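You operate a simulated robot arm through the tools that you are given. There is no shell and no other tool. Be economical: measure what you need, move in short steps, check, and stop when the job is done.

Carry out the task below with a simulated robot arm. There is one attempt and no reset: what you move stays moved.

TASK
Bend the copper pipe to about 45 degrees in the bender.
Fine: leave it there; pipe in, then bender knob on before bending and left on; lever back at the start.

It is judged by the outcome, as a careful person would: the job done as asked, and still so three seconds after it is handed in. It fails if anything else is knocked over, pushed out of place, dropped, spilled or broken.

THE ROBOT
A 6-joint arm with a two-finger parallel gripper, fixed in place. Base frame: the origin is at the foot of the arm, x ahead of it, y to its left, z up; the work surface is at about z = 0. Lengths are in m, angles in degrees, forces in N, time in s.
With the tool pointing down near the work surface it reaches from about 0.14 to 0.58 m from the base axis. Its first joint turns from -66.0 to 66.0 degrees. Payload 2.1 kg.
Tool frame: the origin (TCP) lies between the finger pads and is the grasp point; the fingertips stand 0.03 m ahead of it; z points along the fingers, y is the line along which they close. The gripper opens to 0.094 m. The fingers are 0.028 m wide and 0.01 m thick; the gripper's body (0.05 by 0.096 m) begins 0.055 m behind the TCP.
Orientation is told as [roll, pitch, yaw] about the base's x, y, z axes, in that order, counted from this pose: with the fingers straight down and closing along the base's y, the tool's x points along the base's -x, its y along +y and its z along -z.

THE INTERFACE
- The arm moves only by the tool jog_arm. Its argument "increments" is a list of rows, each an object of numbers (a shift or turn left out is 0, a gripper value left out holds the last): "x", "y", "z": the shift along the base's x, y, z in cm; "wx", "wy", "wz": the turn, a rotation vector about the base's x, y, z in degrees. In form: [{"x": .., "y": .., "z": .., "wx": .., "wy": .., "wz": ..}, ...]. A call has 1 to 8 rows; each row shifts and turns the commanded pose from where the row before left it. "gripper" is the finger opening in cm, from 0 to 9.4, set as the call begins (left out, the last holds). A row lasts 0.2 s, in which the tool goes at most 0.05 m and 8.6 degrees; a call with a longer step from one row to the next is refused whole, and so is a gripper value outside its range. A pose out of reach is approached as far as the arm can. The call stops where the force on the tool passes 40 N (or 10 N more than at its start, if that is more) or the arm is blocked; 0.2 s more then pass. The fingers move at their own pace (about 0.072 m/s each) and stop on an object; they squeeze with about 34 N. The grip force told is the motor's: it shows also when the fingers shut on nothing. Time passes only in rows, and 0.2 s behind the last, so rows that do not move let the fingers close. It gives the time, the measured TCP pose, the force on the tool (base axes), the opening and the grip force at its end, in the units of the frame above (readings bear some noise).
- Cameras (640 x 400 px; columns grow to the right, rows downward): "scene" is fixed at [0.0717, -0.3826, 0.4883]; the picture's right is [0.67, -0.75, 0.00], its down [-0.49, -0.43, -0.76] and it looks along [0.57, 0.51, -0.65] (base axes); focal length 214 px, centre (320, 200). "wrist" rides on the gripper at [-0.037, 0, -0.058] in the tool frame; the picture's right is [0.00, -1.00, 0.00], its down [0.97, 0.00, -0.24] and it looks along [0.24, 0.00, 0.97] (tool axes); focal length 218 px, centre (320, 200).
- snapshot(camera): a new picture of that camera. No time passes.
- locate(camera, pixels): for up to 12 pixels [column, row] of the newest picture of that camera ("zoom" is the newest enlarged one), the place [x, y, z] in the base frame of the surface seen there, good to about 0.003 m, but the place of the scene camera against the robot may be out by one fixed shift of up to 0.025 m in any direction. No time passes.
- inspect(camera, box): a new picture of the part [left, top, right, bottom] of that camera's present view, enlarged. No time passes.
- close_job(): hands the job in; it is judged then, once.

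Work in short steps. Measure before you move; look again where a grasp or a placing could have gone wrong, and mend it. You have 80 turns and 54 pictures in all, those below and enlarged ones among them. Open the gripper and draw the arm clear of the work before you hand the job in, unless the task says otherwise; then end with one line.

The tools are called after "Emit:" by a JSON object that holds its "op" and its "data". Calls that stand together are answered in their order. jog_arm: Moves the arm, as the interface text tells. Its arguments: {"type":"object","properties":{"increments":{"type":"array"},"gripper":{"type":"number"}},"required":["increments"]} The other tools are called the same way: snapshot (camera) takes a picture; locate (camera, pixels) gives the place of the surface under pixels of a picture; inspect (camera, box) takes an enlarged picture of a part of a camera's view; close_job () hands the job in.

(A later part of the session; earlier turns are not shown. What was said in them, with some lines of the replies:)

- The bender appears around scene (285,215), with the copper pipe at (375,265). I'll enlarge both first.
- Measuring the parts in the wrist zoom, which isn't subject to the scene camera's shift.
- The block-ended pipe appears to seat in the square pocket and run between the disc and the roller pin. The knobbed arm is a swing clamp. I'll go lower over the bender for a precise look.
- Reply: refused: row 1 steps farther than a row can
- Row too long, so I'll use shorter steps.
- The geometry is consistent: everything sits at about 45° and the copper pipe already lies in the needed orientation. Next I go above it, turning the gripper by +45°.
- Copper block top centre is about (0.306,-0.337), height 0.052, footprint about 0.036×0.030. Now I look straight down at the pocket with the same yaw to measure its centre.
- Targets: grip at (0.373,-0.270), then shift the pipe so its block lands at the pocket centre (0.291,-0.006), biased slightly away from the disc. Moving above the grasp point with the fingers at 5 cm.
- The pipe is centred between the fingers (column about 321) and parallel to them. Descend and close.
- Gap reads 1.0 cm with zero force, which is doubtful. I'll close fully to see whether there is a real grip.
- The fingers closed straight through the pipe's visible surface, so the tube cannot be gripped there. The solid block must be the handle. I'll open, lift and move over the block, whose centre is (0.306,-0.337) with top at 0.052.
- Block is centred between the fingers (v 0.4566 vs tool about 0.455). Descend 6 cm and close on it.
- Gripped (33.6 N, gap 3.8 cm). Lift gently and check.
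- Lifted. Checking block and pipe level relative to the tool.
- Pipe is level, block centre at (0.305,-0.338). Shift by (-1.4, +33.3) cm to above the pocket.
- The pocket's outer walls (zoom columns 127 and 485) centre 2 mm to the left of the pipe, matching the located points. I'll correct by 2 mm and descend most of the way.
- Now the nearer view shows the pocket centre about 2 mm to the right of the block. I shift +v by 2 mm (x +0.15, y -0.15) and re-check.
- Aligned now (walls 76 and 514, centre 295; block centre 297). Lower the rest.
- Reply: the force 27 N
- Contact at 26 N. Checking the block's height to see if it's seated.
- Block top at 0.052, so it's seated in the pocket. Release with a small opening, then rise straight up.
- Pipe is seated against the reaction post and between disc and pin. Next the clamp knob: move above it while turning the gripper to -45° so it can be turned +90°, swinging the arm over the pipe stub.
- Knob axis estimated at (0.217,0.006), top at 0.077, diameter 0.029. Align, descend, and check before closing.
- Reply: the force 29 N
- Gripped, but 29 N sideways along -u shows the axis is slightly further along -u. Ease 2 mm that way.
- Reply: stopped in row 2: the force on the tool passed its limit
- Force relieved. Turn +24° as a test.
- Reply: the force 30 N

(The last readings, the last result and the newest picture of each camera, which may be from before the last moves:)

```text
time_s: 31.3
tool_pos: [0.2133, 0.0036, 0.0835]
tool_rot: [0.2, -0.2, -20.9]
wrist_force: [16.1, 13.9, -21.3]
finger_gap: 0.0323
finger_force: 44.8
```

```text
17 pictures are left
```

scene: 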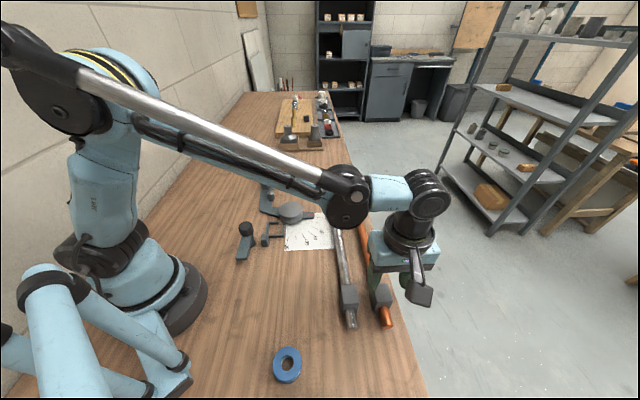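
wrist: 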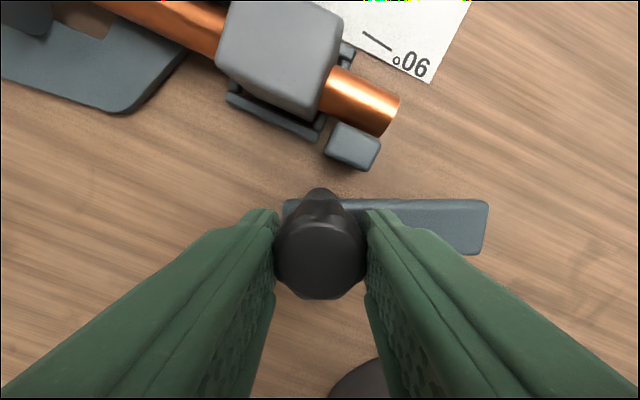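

The clamp arm turns with the gripper. Continue, easing toward the measured side force.

Emit:
{"op": "jog_arm", "data": {"increments": [{"x": 0.08, "y": 0.08, "z": -0.1}, {"wz": 6}, {"wz": 6}, {"wz": 6}, {"wz": 6}, {}]}}

Emit:
{"op": "jog_arm", "data": {"increments": [{"wz": 6}, {"wz": 6}, {"wz": 6}, {"wz": 6}, {}]}}

Emit:
{"op": "snapshot", "data": {"camera": "wrist"}}

```text
time_s: 32.7
tool_pos: [0.2139, 0.0028, 0.0823]
tool_rot: [0.0, -0.2, 3.0]
wrist_force: [-4.6, 7.1, 19.9]
finger_gap: 0.0322
finger_force: 44.9
```

```text
time_s: 33.9
tool_pos: [0.2144, 0.0042, 0.0803]
tool_rot: [0.0, -0.2, 27.1]
wrist_force: [-6.5, 17.1, -14.8]
finger_gap: 0.0326
finger_force: 45.1
```

```text
16 pictures are left
```

wrist: 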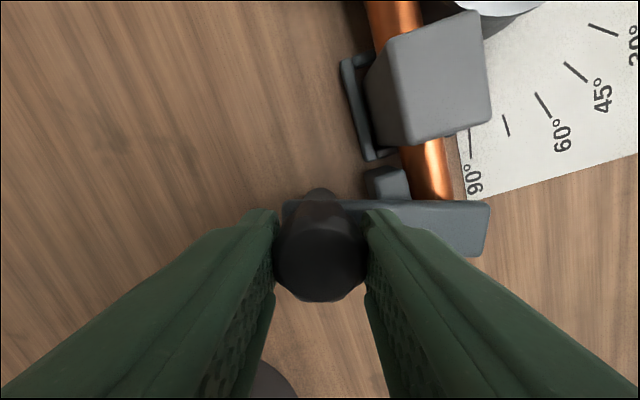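

The arm is sweeping over the stub. 18° remain to 90°, and the z pull suggests it also drops slightly, so I follow it down.

Emit:
{"op": "jog_arm", "data": {"increments": [{"y": 0.05, "z": -0.1}, {"wz": 6}, {"wz": 6}, {"wz": 6}, {}]}}

Emit:
{"op": "snapshot", "data": {"camera": "wrist"}}

Emit:
{"op": "inspect", "data": {"camera": "scene", "box": [220, 180, 320, 280]}}

```text
time_s: 34.4
tool_pos: [0.2132, 0.0039, 0.082]
tool_rot: [0.2, 0.1, 30.4]
wrist_force: [-1.7, 2.5, 4.6]
finger_gap: 0.0323
finger_force: 44.7
stopped in row 2: the force on the tool passed its limit (the readings are from after the stop); the commanded pose is now the measured one
```

```text
15 pictures are left
```

wrist: 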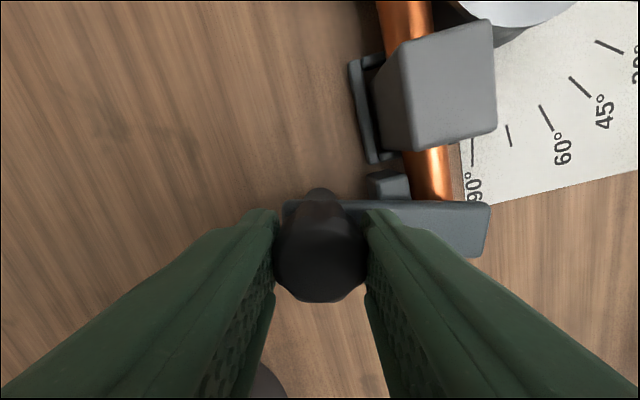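

```text
4.00 times, centred on (270, 230) of scene
```

zoom: 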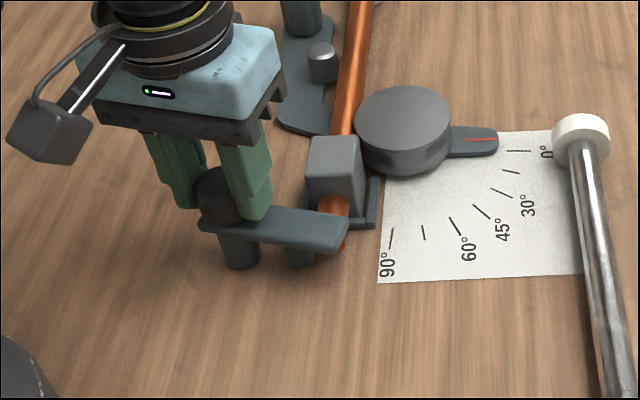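

Stopped on force with the pose reset. The vertical nudge was probably the cause, so I'll try rotation only.

Emit:
{"op": "jog_arm", "data": {"increments": [{"wz": 4}, {"wz": 4}, {"wz": 4}, {"wz": 3}, {}]}}

```text
time_s: 35.6
tool_pos: [0.2134, 0.0058, 0.0825]
tool_rot: [0.1, 0.1, 45.3]
wrist_force: [-3.8, -0.8, -28.4]
finger_gap: 0.0324
finger_force: 44.9
```

Turned a full 90°. Try a little more to feel for an end stop.

Emit:
{"op": "jog_arm", "data": {"increments": [{"wz": 3}, {"wz": 2}, {}]}}

Emit:
{"op": "snapshot", "data": {"camera": "wrist"}}

```text
time_s: 36.4
tool_pos: [0.2143, 0.0049, 0.0816]
tool_rot: [0.3, 0.1, 50.3]
wrist_force: [-8.3, 10.2, 10.7]
finger_gap: 0.0323
finger_force: 44.4
```

```text
13 pictures are left
```

wrist: 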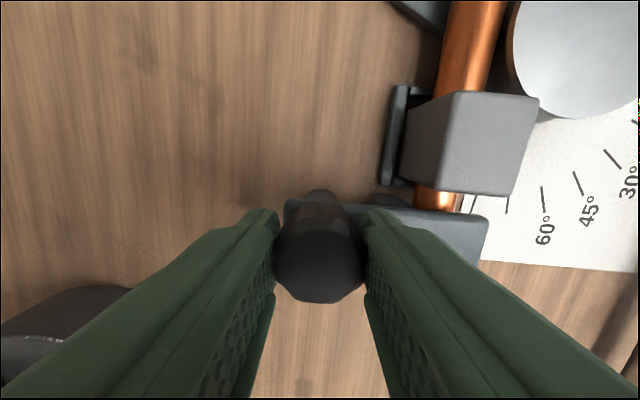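

The arm lies squarely across the stub at about 95°. Release and lift away.

Emit:
{"op": "jog_arm", "data": {"increments": [{}, {}, {"z": 3}, {"z": 4}, {"z": 4}, {"z": 3}, {}], "gripper": 5.5}}

Emit:
{"op": "inspect", "data": {"camera": "scene", "box": [220, 150, 340, 280]}}

```text
time_s: 38.0
tool_pos: [0.2162, 0.0046, 0.2206]
tool_rot: [0.2, 0.1, 50.3]
wrist_force: [-0.8, 0.2, -0.1]
finger_gap: 0.0552
finger_force: 0.0
```

```text
3.08 times, centred on (280, 215) of scene
```

zoom: 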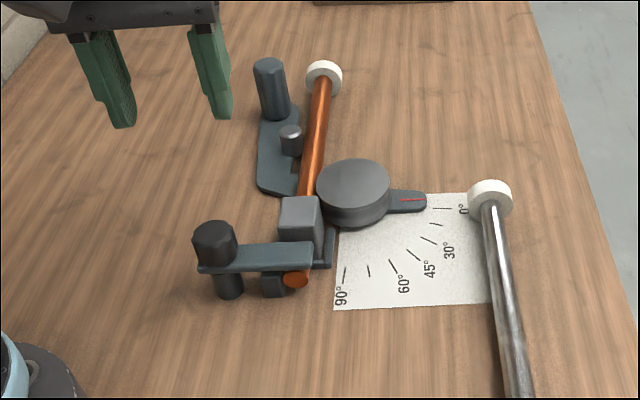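

Clamp is on, pointer still at 0. Move above the lever handle at (0.395,0.169), turning so the fingers close along the handle's direction of travel.

Emit:
{"op": "jog_arm", "data": {"increments": [{"x": 2.55, "y": 2.35, "wz": 4}, {"x": 2.55, "y": 2.35, "wz": 4}, {"x": 2.55, "y": 2.35, "wz": 4}, {"x": 2.55, "y": 2.35, "wz": 4}, {"x": 2.55, "y": 2.35, "wz": 4}, {"x": 2.55, "y": 2.35, "wz": 4}, {"x": 2.55, "y": 2.35, "wz": 4}, {}], "gripper": 6}}

Emit:
{"op": "jog_arm", "data": {"increments": [{"z": -3}, {"z": -3}, {}]}}

Emit:
{"op": "snapshot", "data": {"camera": "wrist"}}

```text
time_s: 39.8
tool_pos: [0.3944, 0.1675, 0.2221]
tool_rot: [0.0, 0.1, 78.5]
wrist_force: [1.0, -1.3, 0.4]
finger_gap: 0.0599
finger_force: 0.1
```

```text
time_s: 40.6
tool_pos: [0.3927, 0.1673, 0.1646]
tool_rot: [0.1, 0.1, 78.3]
wrist_force: [-0.2, -0.5, -0.1]
finger_gap: 0.0601
finger_force: 0.1
```

```text
11 pictures are left
```

wrist: 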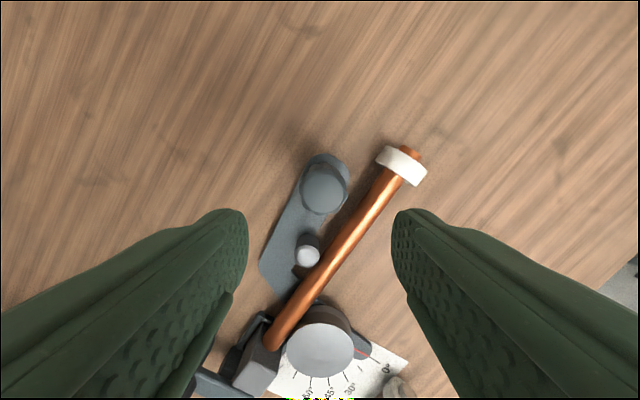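

Emit:
{"op": "locate", "data": {"camera": "wrist", "pixels": [[324, 188], [304, 188], [344, 188], [324, 168], [324, 210], [308, 255], [322, 350], [361, 352], [402, 165]]}}

```text
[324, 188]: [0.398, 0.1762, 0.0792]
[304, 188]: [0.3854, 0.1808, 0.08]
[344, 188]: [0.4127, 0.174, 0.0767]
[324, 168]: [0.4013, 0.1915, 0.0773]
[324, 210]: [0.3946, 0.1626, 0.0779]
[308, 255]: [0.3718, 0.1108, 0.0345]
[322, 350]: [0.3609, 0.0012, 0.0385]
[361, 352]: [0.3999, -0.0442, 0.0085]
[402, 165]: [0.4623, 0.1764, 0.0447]
```

Handle centre is about (0.398,0.176). Adjust, descend to 0.078 and close.

Emit:
{"op": "jog_arm", "data": {"increments": [{"x": 0.45, "y": 0.8}, {"z": -3}, {"z": -3}, {"z": -2.7}, {}]}}

Emit:
{"op": "jog_arm", "data": {"increments": [{}, {}, {}], "gripper": 0}}

Emit:
{"op": "snapshot", "data": {"camera": "wrist"}}

```text
time_s: 41.8
tool_pos: [0.3962, 0.1756, 0.0769]
tool_rot: [0.1, 0.1, 78.4]
wrist_force: [0.4, 0.0, 0.0]
finger_gap: 0.06
finger_force: 0.0
```

```text
time_s: 42.6
tool_pos: [0.3957, 0.177, 0.076]
tool_rot: [0.0, 0.3, 78.2]
wrist_force: [7.5, -7.4, -3.3]
finger_gap: 0.0337
finger_force: 45.0
```

```text
10 pictures are left
```

wrist: 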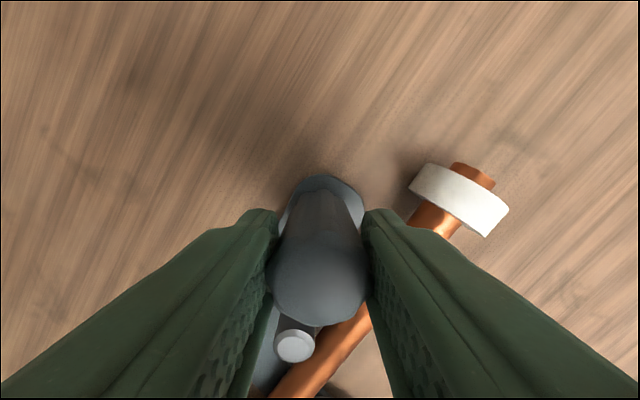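

Handle held. Begin the clockwise arc about the disc centre, 12° first, watching force.

Emit:
{"op": "jog_arm", "data": {"increments": [{"x": 0.93, "y": -0.2, "wz": -3}, {"x": 0.91, "y": -0.28, "wz": -3}, {"x": 0.9, "y": -0.32, "wz": -3}, {"x": 0.88, "y": -0.36, "wz": -3}, {}]}}

```text
time_s: 43.7
tool_pos: [0.4308, 0.1636, 0.076]
tool_rot: [0.2, 0.3, 66.4]
wrist_force: [-5.0, -0.8, 5.8]
finger_gap: 0.0328
finger_force: 45.2
stopped in row 5: the force on the tool passed its limit (the readings are from after the stop); the commanded pose is now the measured one
```

Moved about 12° with a momentary force peak. Continue the arc from the measured pose.

Emit:
{"op": "jog_arm", "data": {"increments": [{"x": 0.86, "y": -0.41, "wz": -3}, {"x": 0.84, "y": -0.45, "wz": -3}, {"x": 0.81, "y": -0.5, "wz": -3}, {"x": 0.79, "y": -0.54, "wz": -3}, {}]}}

Emit:
{"op": "inspect", "data": {"camera": "scene", "box": [230, 130, 370, 270]}}

```text
time_s: 44.9
tool_pos: [0.4636, 0.1442, 0.0759]
tool_rot: [0.3, 0.2, 54.4]
wrist_force: [-2.6, 16.8, -23.8]
finger_gap: 0.0326
finger_force: 45.2
```

```text
2.86 times, centred on (300, 200) of scene
```

zoom: 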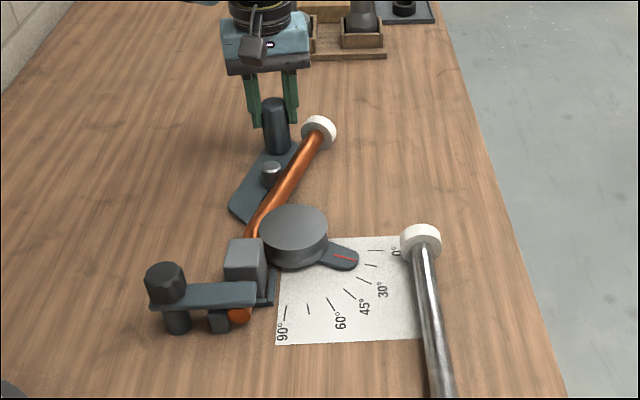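

Pipe is bending and the pointer reads just past 20°. Another 12°, easing outward slightly.

Emit:
{"op": "jog_arm", "data": {"increments": [{"x": 0.78, "y": -0.5, "z": -0.05, "wz": -3}, {"x": 0.73, "y": -0.6, "wz": -3}, {"x": 0.7, "y": -0.65, "wz": -3}, {"x": 0.66, "y": -0.69, "wz": -3}, {}]}}

```text
time_s: 46.1
tool_pos: [0.4906, 0.1191, 0.0754]
tool_rot: [0.1, 0.2, 42.3]
wrist_force: [-0.4, 9.3, 38.5]
finger_gap: 0.0323
finger_force: 44.8
```

Fz +38 means I'm pressing down, so lift 1 mm and go on 6°, then read the dial.

Emit:
{"op": "jog_arm", "data": {"increments": [{"z": 0.1}, {"x": 0.62, "y": -0.7, "wz": -3}, {"x": 0.58, "y": -0.74, "wz": -3}, {}]}}

Emit:
{"op": "inspect", "data": {"camera": "scene", "box": [250, 170, 350, 270]}}

```text
time_s: 47.1
tool_pos: [0.5029, 0.1061, 0.0747]
tool_rot: [0.2, 0.3, 36.3]
wrist_force: [-3.0, 5.0, 6.3]
finger_gap: 0.0325
finger_force: 45.1
```

```text
4.00 times, centred on (300, 220) of scene
```

zoom: 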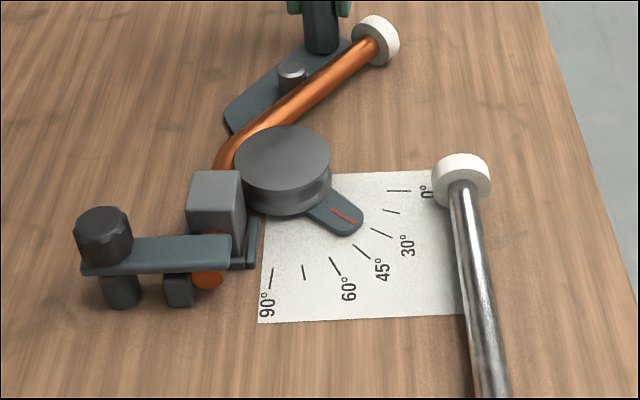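

Emit:
{"op": "locate", "data": {"camera": "zoom", "pixels": [[332, 211], [354, 222], [343, 216], [398, 190], [391, 212], [381, 232], [362, 252], [335, 266], [303, 272], [270, 278], [284, 157]]}}

```text
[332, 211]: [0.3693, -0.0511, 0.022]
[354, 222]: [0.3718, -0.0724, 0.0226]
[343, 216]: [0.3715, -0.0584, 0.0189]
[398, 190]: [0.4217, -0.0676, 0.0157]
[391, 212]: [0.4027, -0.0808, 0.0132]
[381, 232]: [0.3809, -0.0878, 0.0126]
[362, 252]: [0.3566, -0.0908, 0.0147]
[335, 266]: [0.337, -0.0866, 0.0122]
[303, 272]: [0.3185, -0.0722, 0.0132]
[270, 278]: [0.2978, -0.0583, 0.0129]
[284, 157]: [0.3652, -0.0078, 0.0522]
```

Emit:
{"op": "inspect", "data": {"camera": "scene", "box": [295, 205, 365, 255]}}

```text
8.00 times, centred on (330, 230) of scene
```

zoom: 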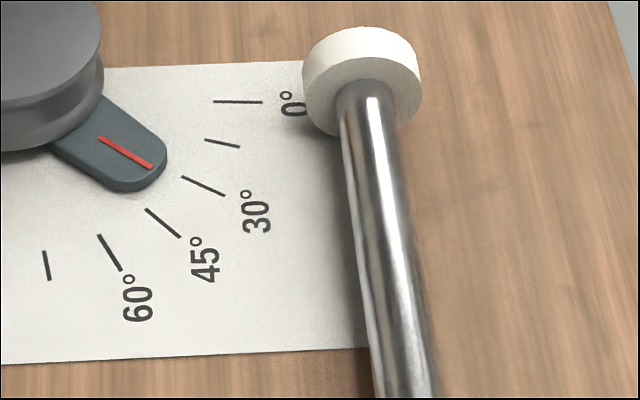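

The pointer reads about 37° (red line slope between the 30° and 45° marks). Go another 8.5° of arc.

Emit:
{"op": "jog_arm", "data": {"increments": [{"x": 0.55, "y": -0.78, "wz": -3}, {"x": 0.5, "y": -0.81, "wz": -3}, {"x": 0.39, "y": -0.69, "wz": -2.5}, {}]}}

Emit:
{"op": "inspect", "data": {"camera": "scene", "box": [270, 150, 370, 250]}}

```text
time_s: 48.1
tool_pos: [0.5191, 0.0824, 0.0756]
tool_rot: [0.2, 0.4, 27.8]
wrist_force: [-5.0, 5.0, -40.1]
finger_gap: 0.0323
finger_force: 44.6
```

```text
4.00 times, centred on (320, 200) of scene
```

zoom: 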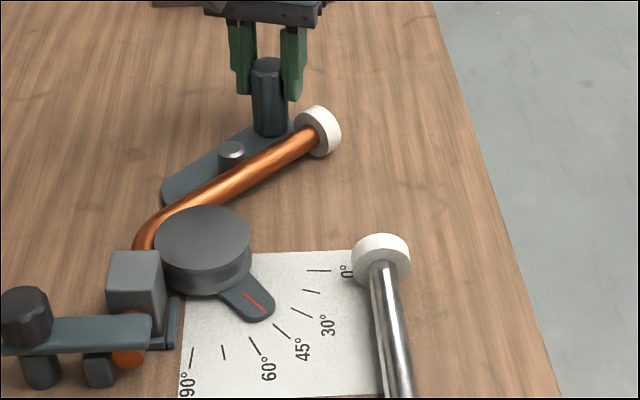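

Emit:
{"op": "locate", "data": {"camera": "zoom", "pixels": [[246, 294], [262, 310], [320, 270], [304, 318], [282, 331], [255, 346], [224, 352], [192, 357], [212, 194], [240, 179], [270, 162], [295, 147]]}}

```text
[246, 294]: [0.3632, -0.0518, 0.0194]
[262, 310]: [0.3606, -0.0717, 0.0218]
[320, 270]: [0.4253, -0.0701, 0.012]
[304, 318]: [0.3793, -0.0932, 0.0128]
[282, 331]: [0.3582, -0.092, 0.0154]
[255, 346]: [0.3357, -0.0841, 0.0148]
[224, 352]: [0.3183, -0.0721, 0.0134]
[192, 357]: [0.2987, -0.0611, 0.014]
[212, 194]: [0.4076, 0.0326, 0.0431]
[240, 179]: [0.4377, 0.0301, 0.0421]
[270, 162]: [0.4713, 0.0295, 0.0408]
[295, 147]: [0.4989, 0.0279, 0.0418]
```

Pointer at about 44°, pipe measured at about 45–48° from its original line. Ease the vertical load and back the lever off 15° to see whether the pipe springs back.

Emit:
{"op": "jog_arm", "data": {"increments": [{"z": -0.1}, {"x": -0.46, "y": 0.83, "wz": 3}, {"x": -0.51, "y": 0.81, "wz": 3}, {"x": -0.55, "y": 0.78, "wz": 3}, {"x": -0.59, "y": 0.75, "wz": 3}, {"x": -0.63, "y": 0.72, "wz": 3}, {}]}}

Emit:
{"op": "inspect", "data": {"camera": "scene", "box": [260, 140, 360, 240]}}

```text
time_s: 49.7
tool_pos: [0.4896, 0.1219, 0.0755]
tool_rot: [0.1, 0.7, 42.9]
wrist_force: [-23.4, -21.0, -22.5]
finger_gap: 0.0325
finger_force: 44.8
```

```text
4.00 times, centred on (310, 190) of scene
```

zoom: 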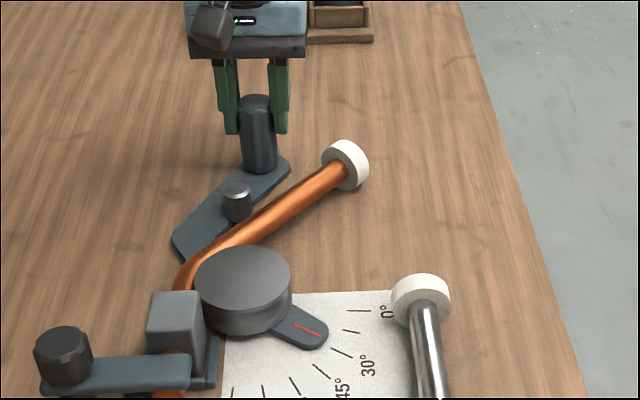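

Emit:
{"op": "locate", "data": {"camera": "zoom", "pixels": [[250, 234], [275, 218], [300, 203], [325, 186], [245, 226], [320, 172], [262, 240], [330, 196], [346, 165], [297, 325], [320, 336]]}}

```text
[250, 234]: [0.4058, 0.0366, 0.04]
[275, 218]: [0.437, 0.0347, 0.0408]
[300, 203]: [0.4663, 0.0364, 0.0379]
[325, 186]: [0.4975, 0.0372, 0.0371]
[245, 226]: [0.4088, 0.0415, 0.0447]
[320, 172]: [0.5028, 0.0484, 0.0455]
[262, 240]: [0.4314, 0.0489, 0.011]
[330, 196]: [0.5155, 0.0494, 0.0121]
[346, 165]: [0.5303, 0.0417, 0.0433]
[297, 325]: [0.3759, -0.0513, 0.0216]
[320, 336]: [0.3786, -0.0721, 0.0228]
```

The pipe has sprung back a few degrees. I'll measure it more accurately with the wrist camera.

Emit:
{"op": "snapshot", "data": {"camera": "wrist"}}

```text
4 pictures are left
```

wrist: 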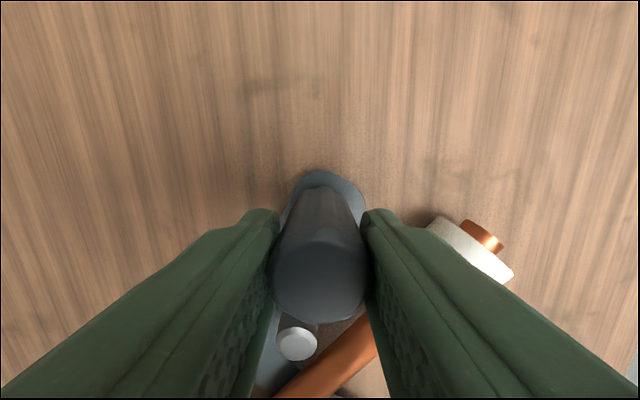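

Emit:
{"op": "locate", "data": {"camera": "wrist", "pixels": [[482, 237], [490, 232], [473, 246], [357, 340], [340, 352], [325, 362], [310, 374], [300, 382], [370, 345], [340, 370], [455, 258]]}}

```text
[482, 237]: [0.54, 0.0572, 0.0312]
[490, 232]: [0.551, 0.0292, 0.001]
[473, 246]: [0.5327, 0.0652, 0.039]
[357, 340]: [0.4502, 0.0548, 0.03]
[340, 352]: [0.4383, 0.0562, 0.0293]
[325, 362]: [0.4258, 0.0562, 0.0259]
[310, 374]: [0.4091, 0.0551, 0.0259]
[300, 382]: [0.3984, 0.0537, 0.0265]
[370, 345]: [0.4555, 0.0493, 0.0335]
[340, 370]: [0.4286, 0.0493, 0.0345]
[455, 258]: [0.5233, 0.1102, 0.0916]
```

Pipe's free leg now points at about 0–1.5° against 45° originally, so the bend is about 44° after springback. That's good. Return the lever toward the start.

Emit:
{"op": "jog_arm", "data": {"increments": [{"x": -0.65, "y": 0.55, "wz": 3}, {"x": -0.68, "y": 0.63, "wz": 3}, {"x": -0.74, "y": 0.6, "wz": 3}, {"x": -0.76, "y": 0.57, "wz": 3}, {"x": -0.79, "y": 0.52, "wz": 3}, {"x": -0.81, "y": 0.48, "wz": 3}, {}]}}

```text
time_s: 51.3
tool_pos: [0.4462, 0.1544, 0.0744]
tool_rot: [0.1, 0.5, 60.9]
wrist_force: [-6.9, -12.3, 27.8]
finger_gap: 0.0322
finger_force: 44.9
```

Emit:
{"op": "jog_arm", "data": {"increments": [{"x": -0.83, "y": 0.42, "z": 0.1, "wz": 3}, {"x": -0.85, "y": 0.39, "wz": 3}, {"x": -0.87, "y": 0.35, "wz": 3}, {"x": -0.89, "y": 0.3, "wz": 3}, {"x": -0.9, "y": 0.25, "wz": 3}, {"x": -0.6, "y": 0.14, "wz": 2}, {}]}}

Emit:
{"op": "inspect", "data": {"camera": "scene", "box": [250, 160, 350, 260]}}

```text
time_s: 52.9
tool_pos: [0.3993, 0.1745, 0.0752]
tool_rot: [0.2, 0.4, 78.0]
wrist_force: [-5.7, -10.7, -12.9]
finger_gap: 0.0326
finger_force: 45.2
```

```text
4.00 times, centred on (300, 210) of scene
```

zoom: 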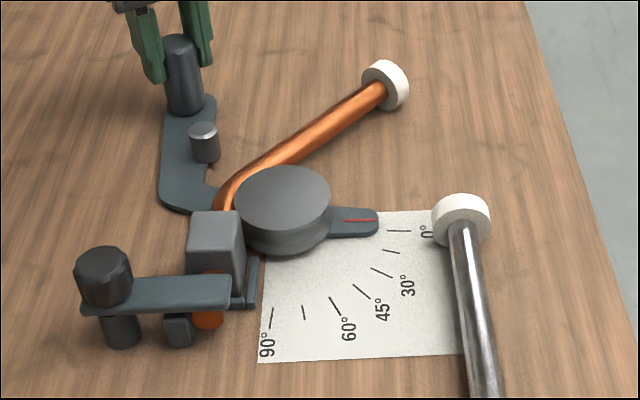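

Pointer is practically at 0. Nudge the last couple of degrees against the stop, then release and lift.

Emit:
{"op": "jog_arm", "data": {"increments": [{"x": -0.35, "y": 0.06, "wz": 1}, {"x": -0.2, "y": 0.03}, {}]}}

Emit:
{"op": "jog_arm", "data": {"increments": [{}, {}, {}], "gripper": 5.5}}

Emit:
{"op": "jog_arm", "data": {"increments": [{"z": 3}, {"z": 4}, {"z": 4}, {"z": 4}, {"x": -2, "y": -2}, {"x": -2, "y": -2}, {}]}}

Emit:
{"op": "snapshot", "data": {"camera": "wrist"}}

```text
time_s: 53.5
tool_pos: [0.396, 0.1747, 0.0755]
tool_rot: [-0.2, 0.1, 78.7]
wrist_force: [3.4, -0.1, -5.0]
finger_gap: 0.0327
finger_force: 44.9
stopped in row 3: the force on the tool passed its limit (the readings are from after the stop); the commanded pose is now the measured one
```

```text
time_s: 54.3
tool_pos: [0.3961, 0.1751, 0.0762]
tool_rot: [-0.3, 0.1, 78.9]
wrist_force: [0.6, 0.1, 0.4]
finger_gap: 0.0551
finger_force: 0.0
```

```text
time_s: 55.9
tool_pos: [0.3589, 0.1352, 0.2257]
tool_rot: [-0.2, 0.1, 78.9]
wrist_force: [0.0, 0.9, -0.2]
finger_gap: 0.0551
finger_force: 0.1
```

```text
2 pictures are left
```

wrist: 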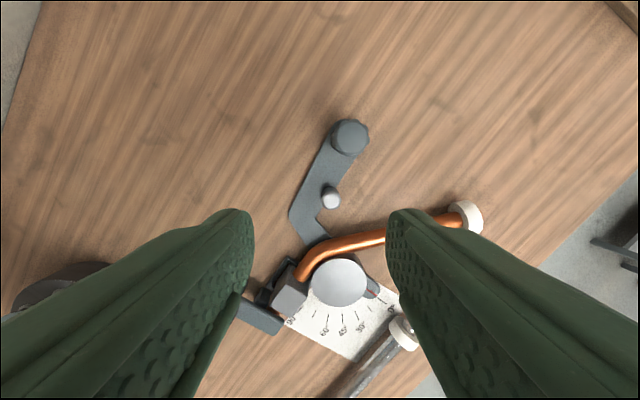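

Emit:
{"op": "locate", "data": {"camera": "wrist", "pixels": [[350, 242], [360, 240], [370, 238], [382, 235], [436, 219], [442, 218], [450, 216], [350, 138], [371, 292], [365, 289], [290, 298]]}}

```text
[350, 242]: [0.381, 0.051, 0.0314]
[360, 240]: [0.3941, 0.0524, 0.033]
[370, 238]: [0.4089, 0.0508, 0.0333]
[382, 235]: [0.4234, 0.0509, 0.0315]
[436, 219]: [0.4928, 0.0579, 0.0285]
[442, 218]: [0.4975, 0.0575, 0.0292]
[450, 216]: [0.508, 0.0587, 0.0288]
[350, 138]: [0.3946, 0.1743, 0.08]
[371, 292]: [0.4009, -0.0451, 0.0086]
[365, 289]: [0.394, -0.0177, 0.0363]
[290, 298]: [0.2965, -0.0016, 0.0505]
```

Correcting for the edge picks, the free leg runs along about 0° in the base frame, so the bend is about 45°. The lever is back at the start and the clamp on. Draw clear and take a last look.

Emit:
{"op": "jog_arm", "data": {"increments": [{"x": -1, "z": 4}, {"x": -1, "z": 4}, {"z": 4}, {}]}}

Emit:
{"op": "snapshot", "data": {"camera": "scene"}}

```text
time_s: 56.9
tool_pos: [0.3356, 0.135, 0.3422]
tool_rot: [-0.2, 0.2, 78.9]
wrist_force: [-0.2, -0.6, -0.3]
finger_gap: 0.0549
finger_force: 0.0
```

```text
1 pictures are left
```

scene: 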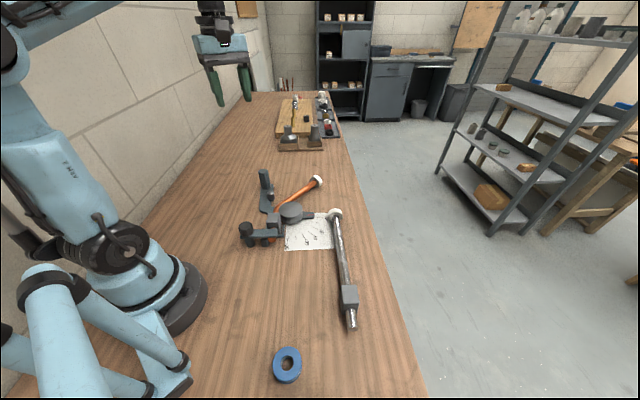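

Everything is in place and the arm is clear, so I'm handing in.

Emit:
{"op": "close_job", "data": {}}

```text
The job is handed in.
```

The copper pipe is bent to about 45° (measured to within 2–3°, after a few degrees of springback) and left in the bender, with the knob turned on before bending and left on, and the lever back at the start.
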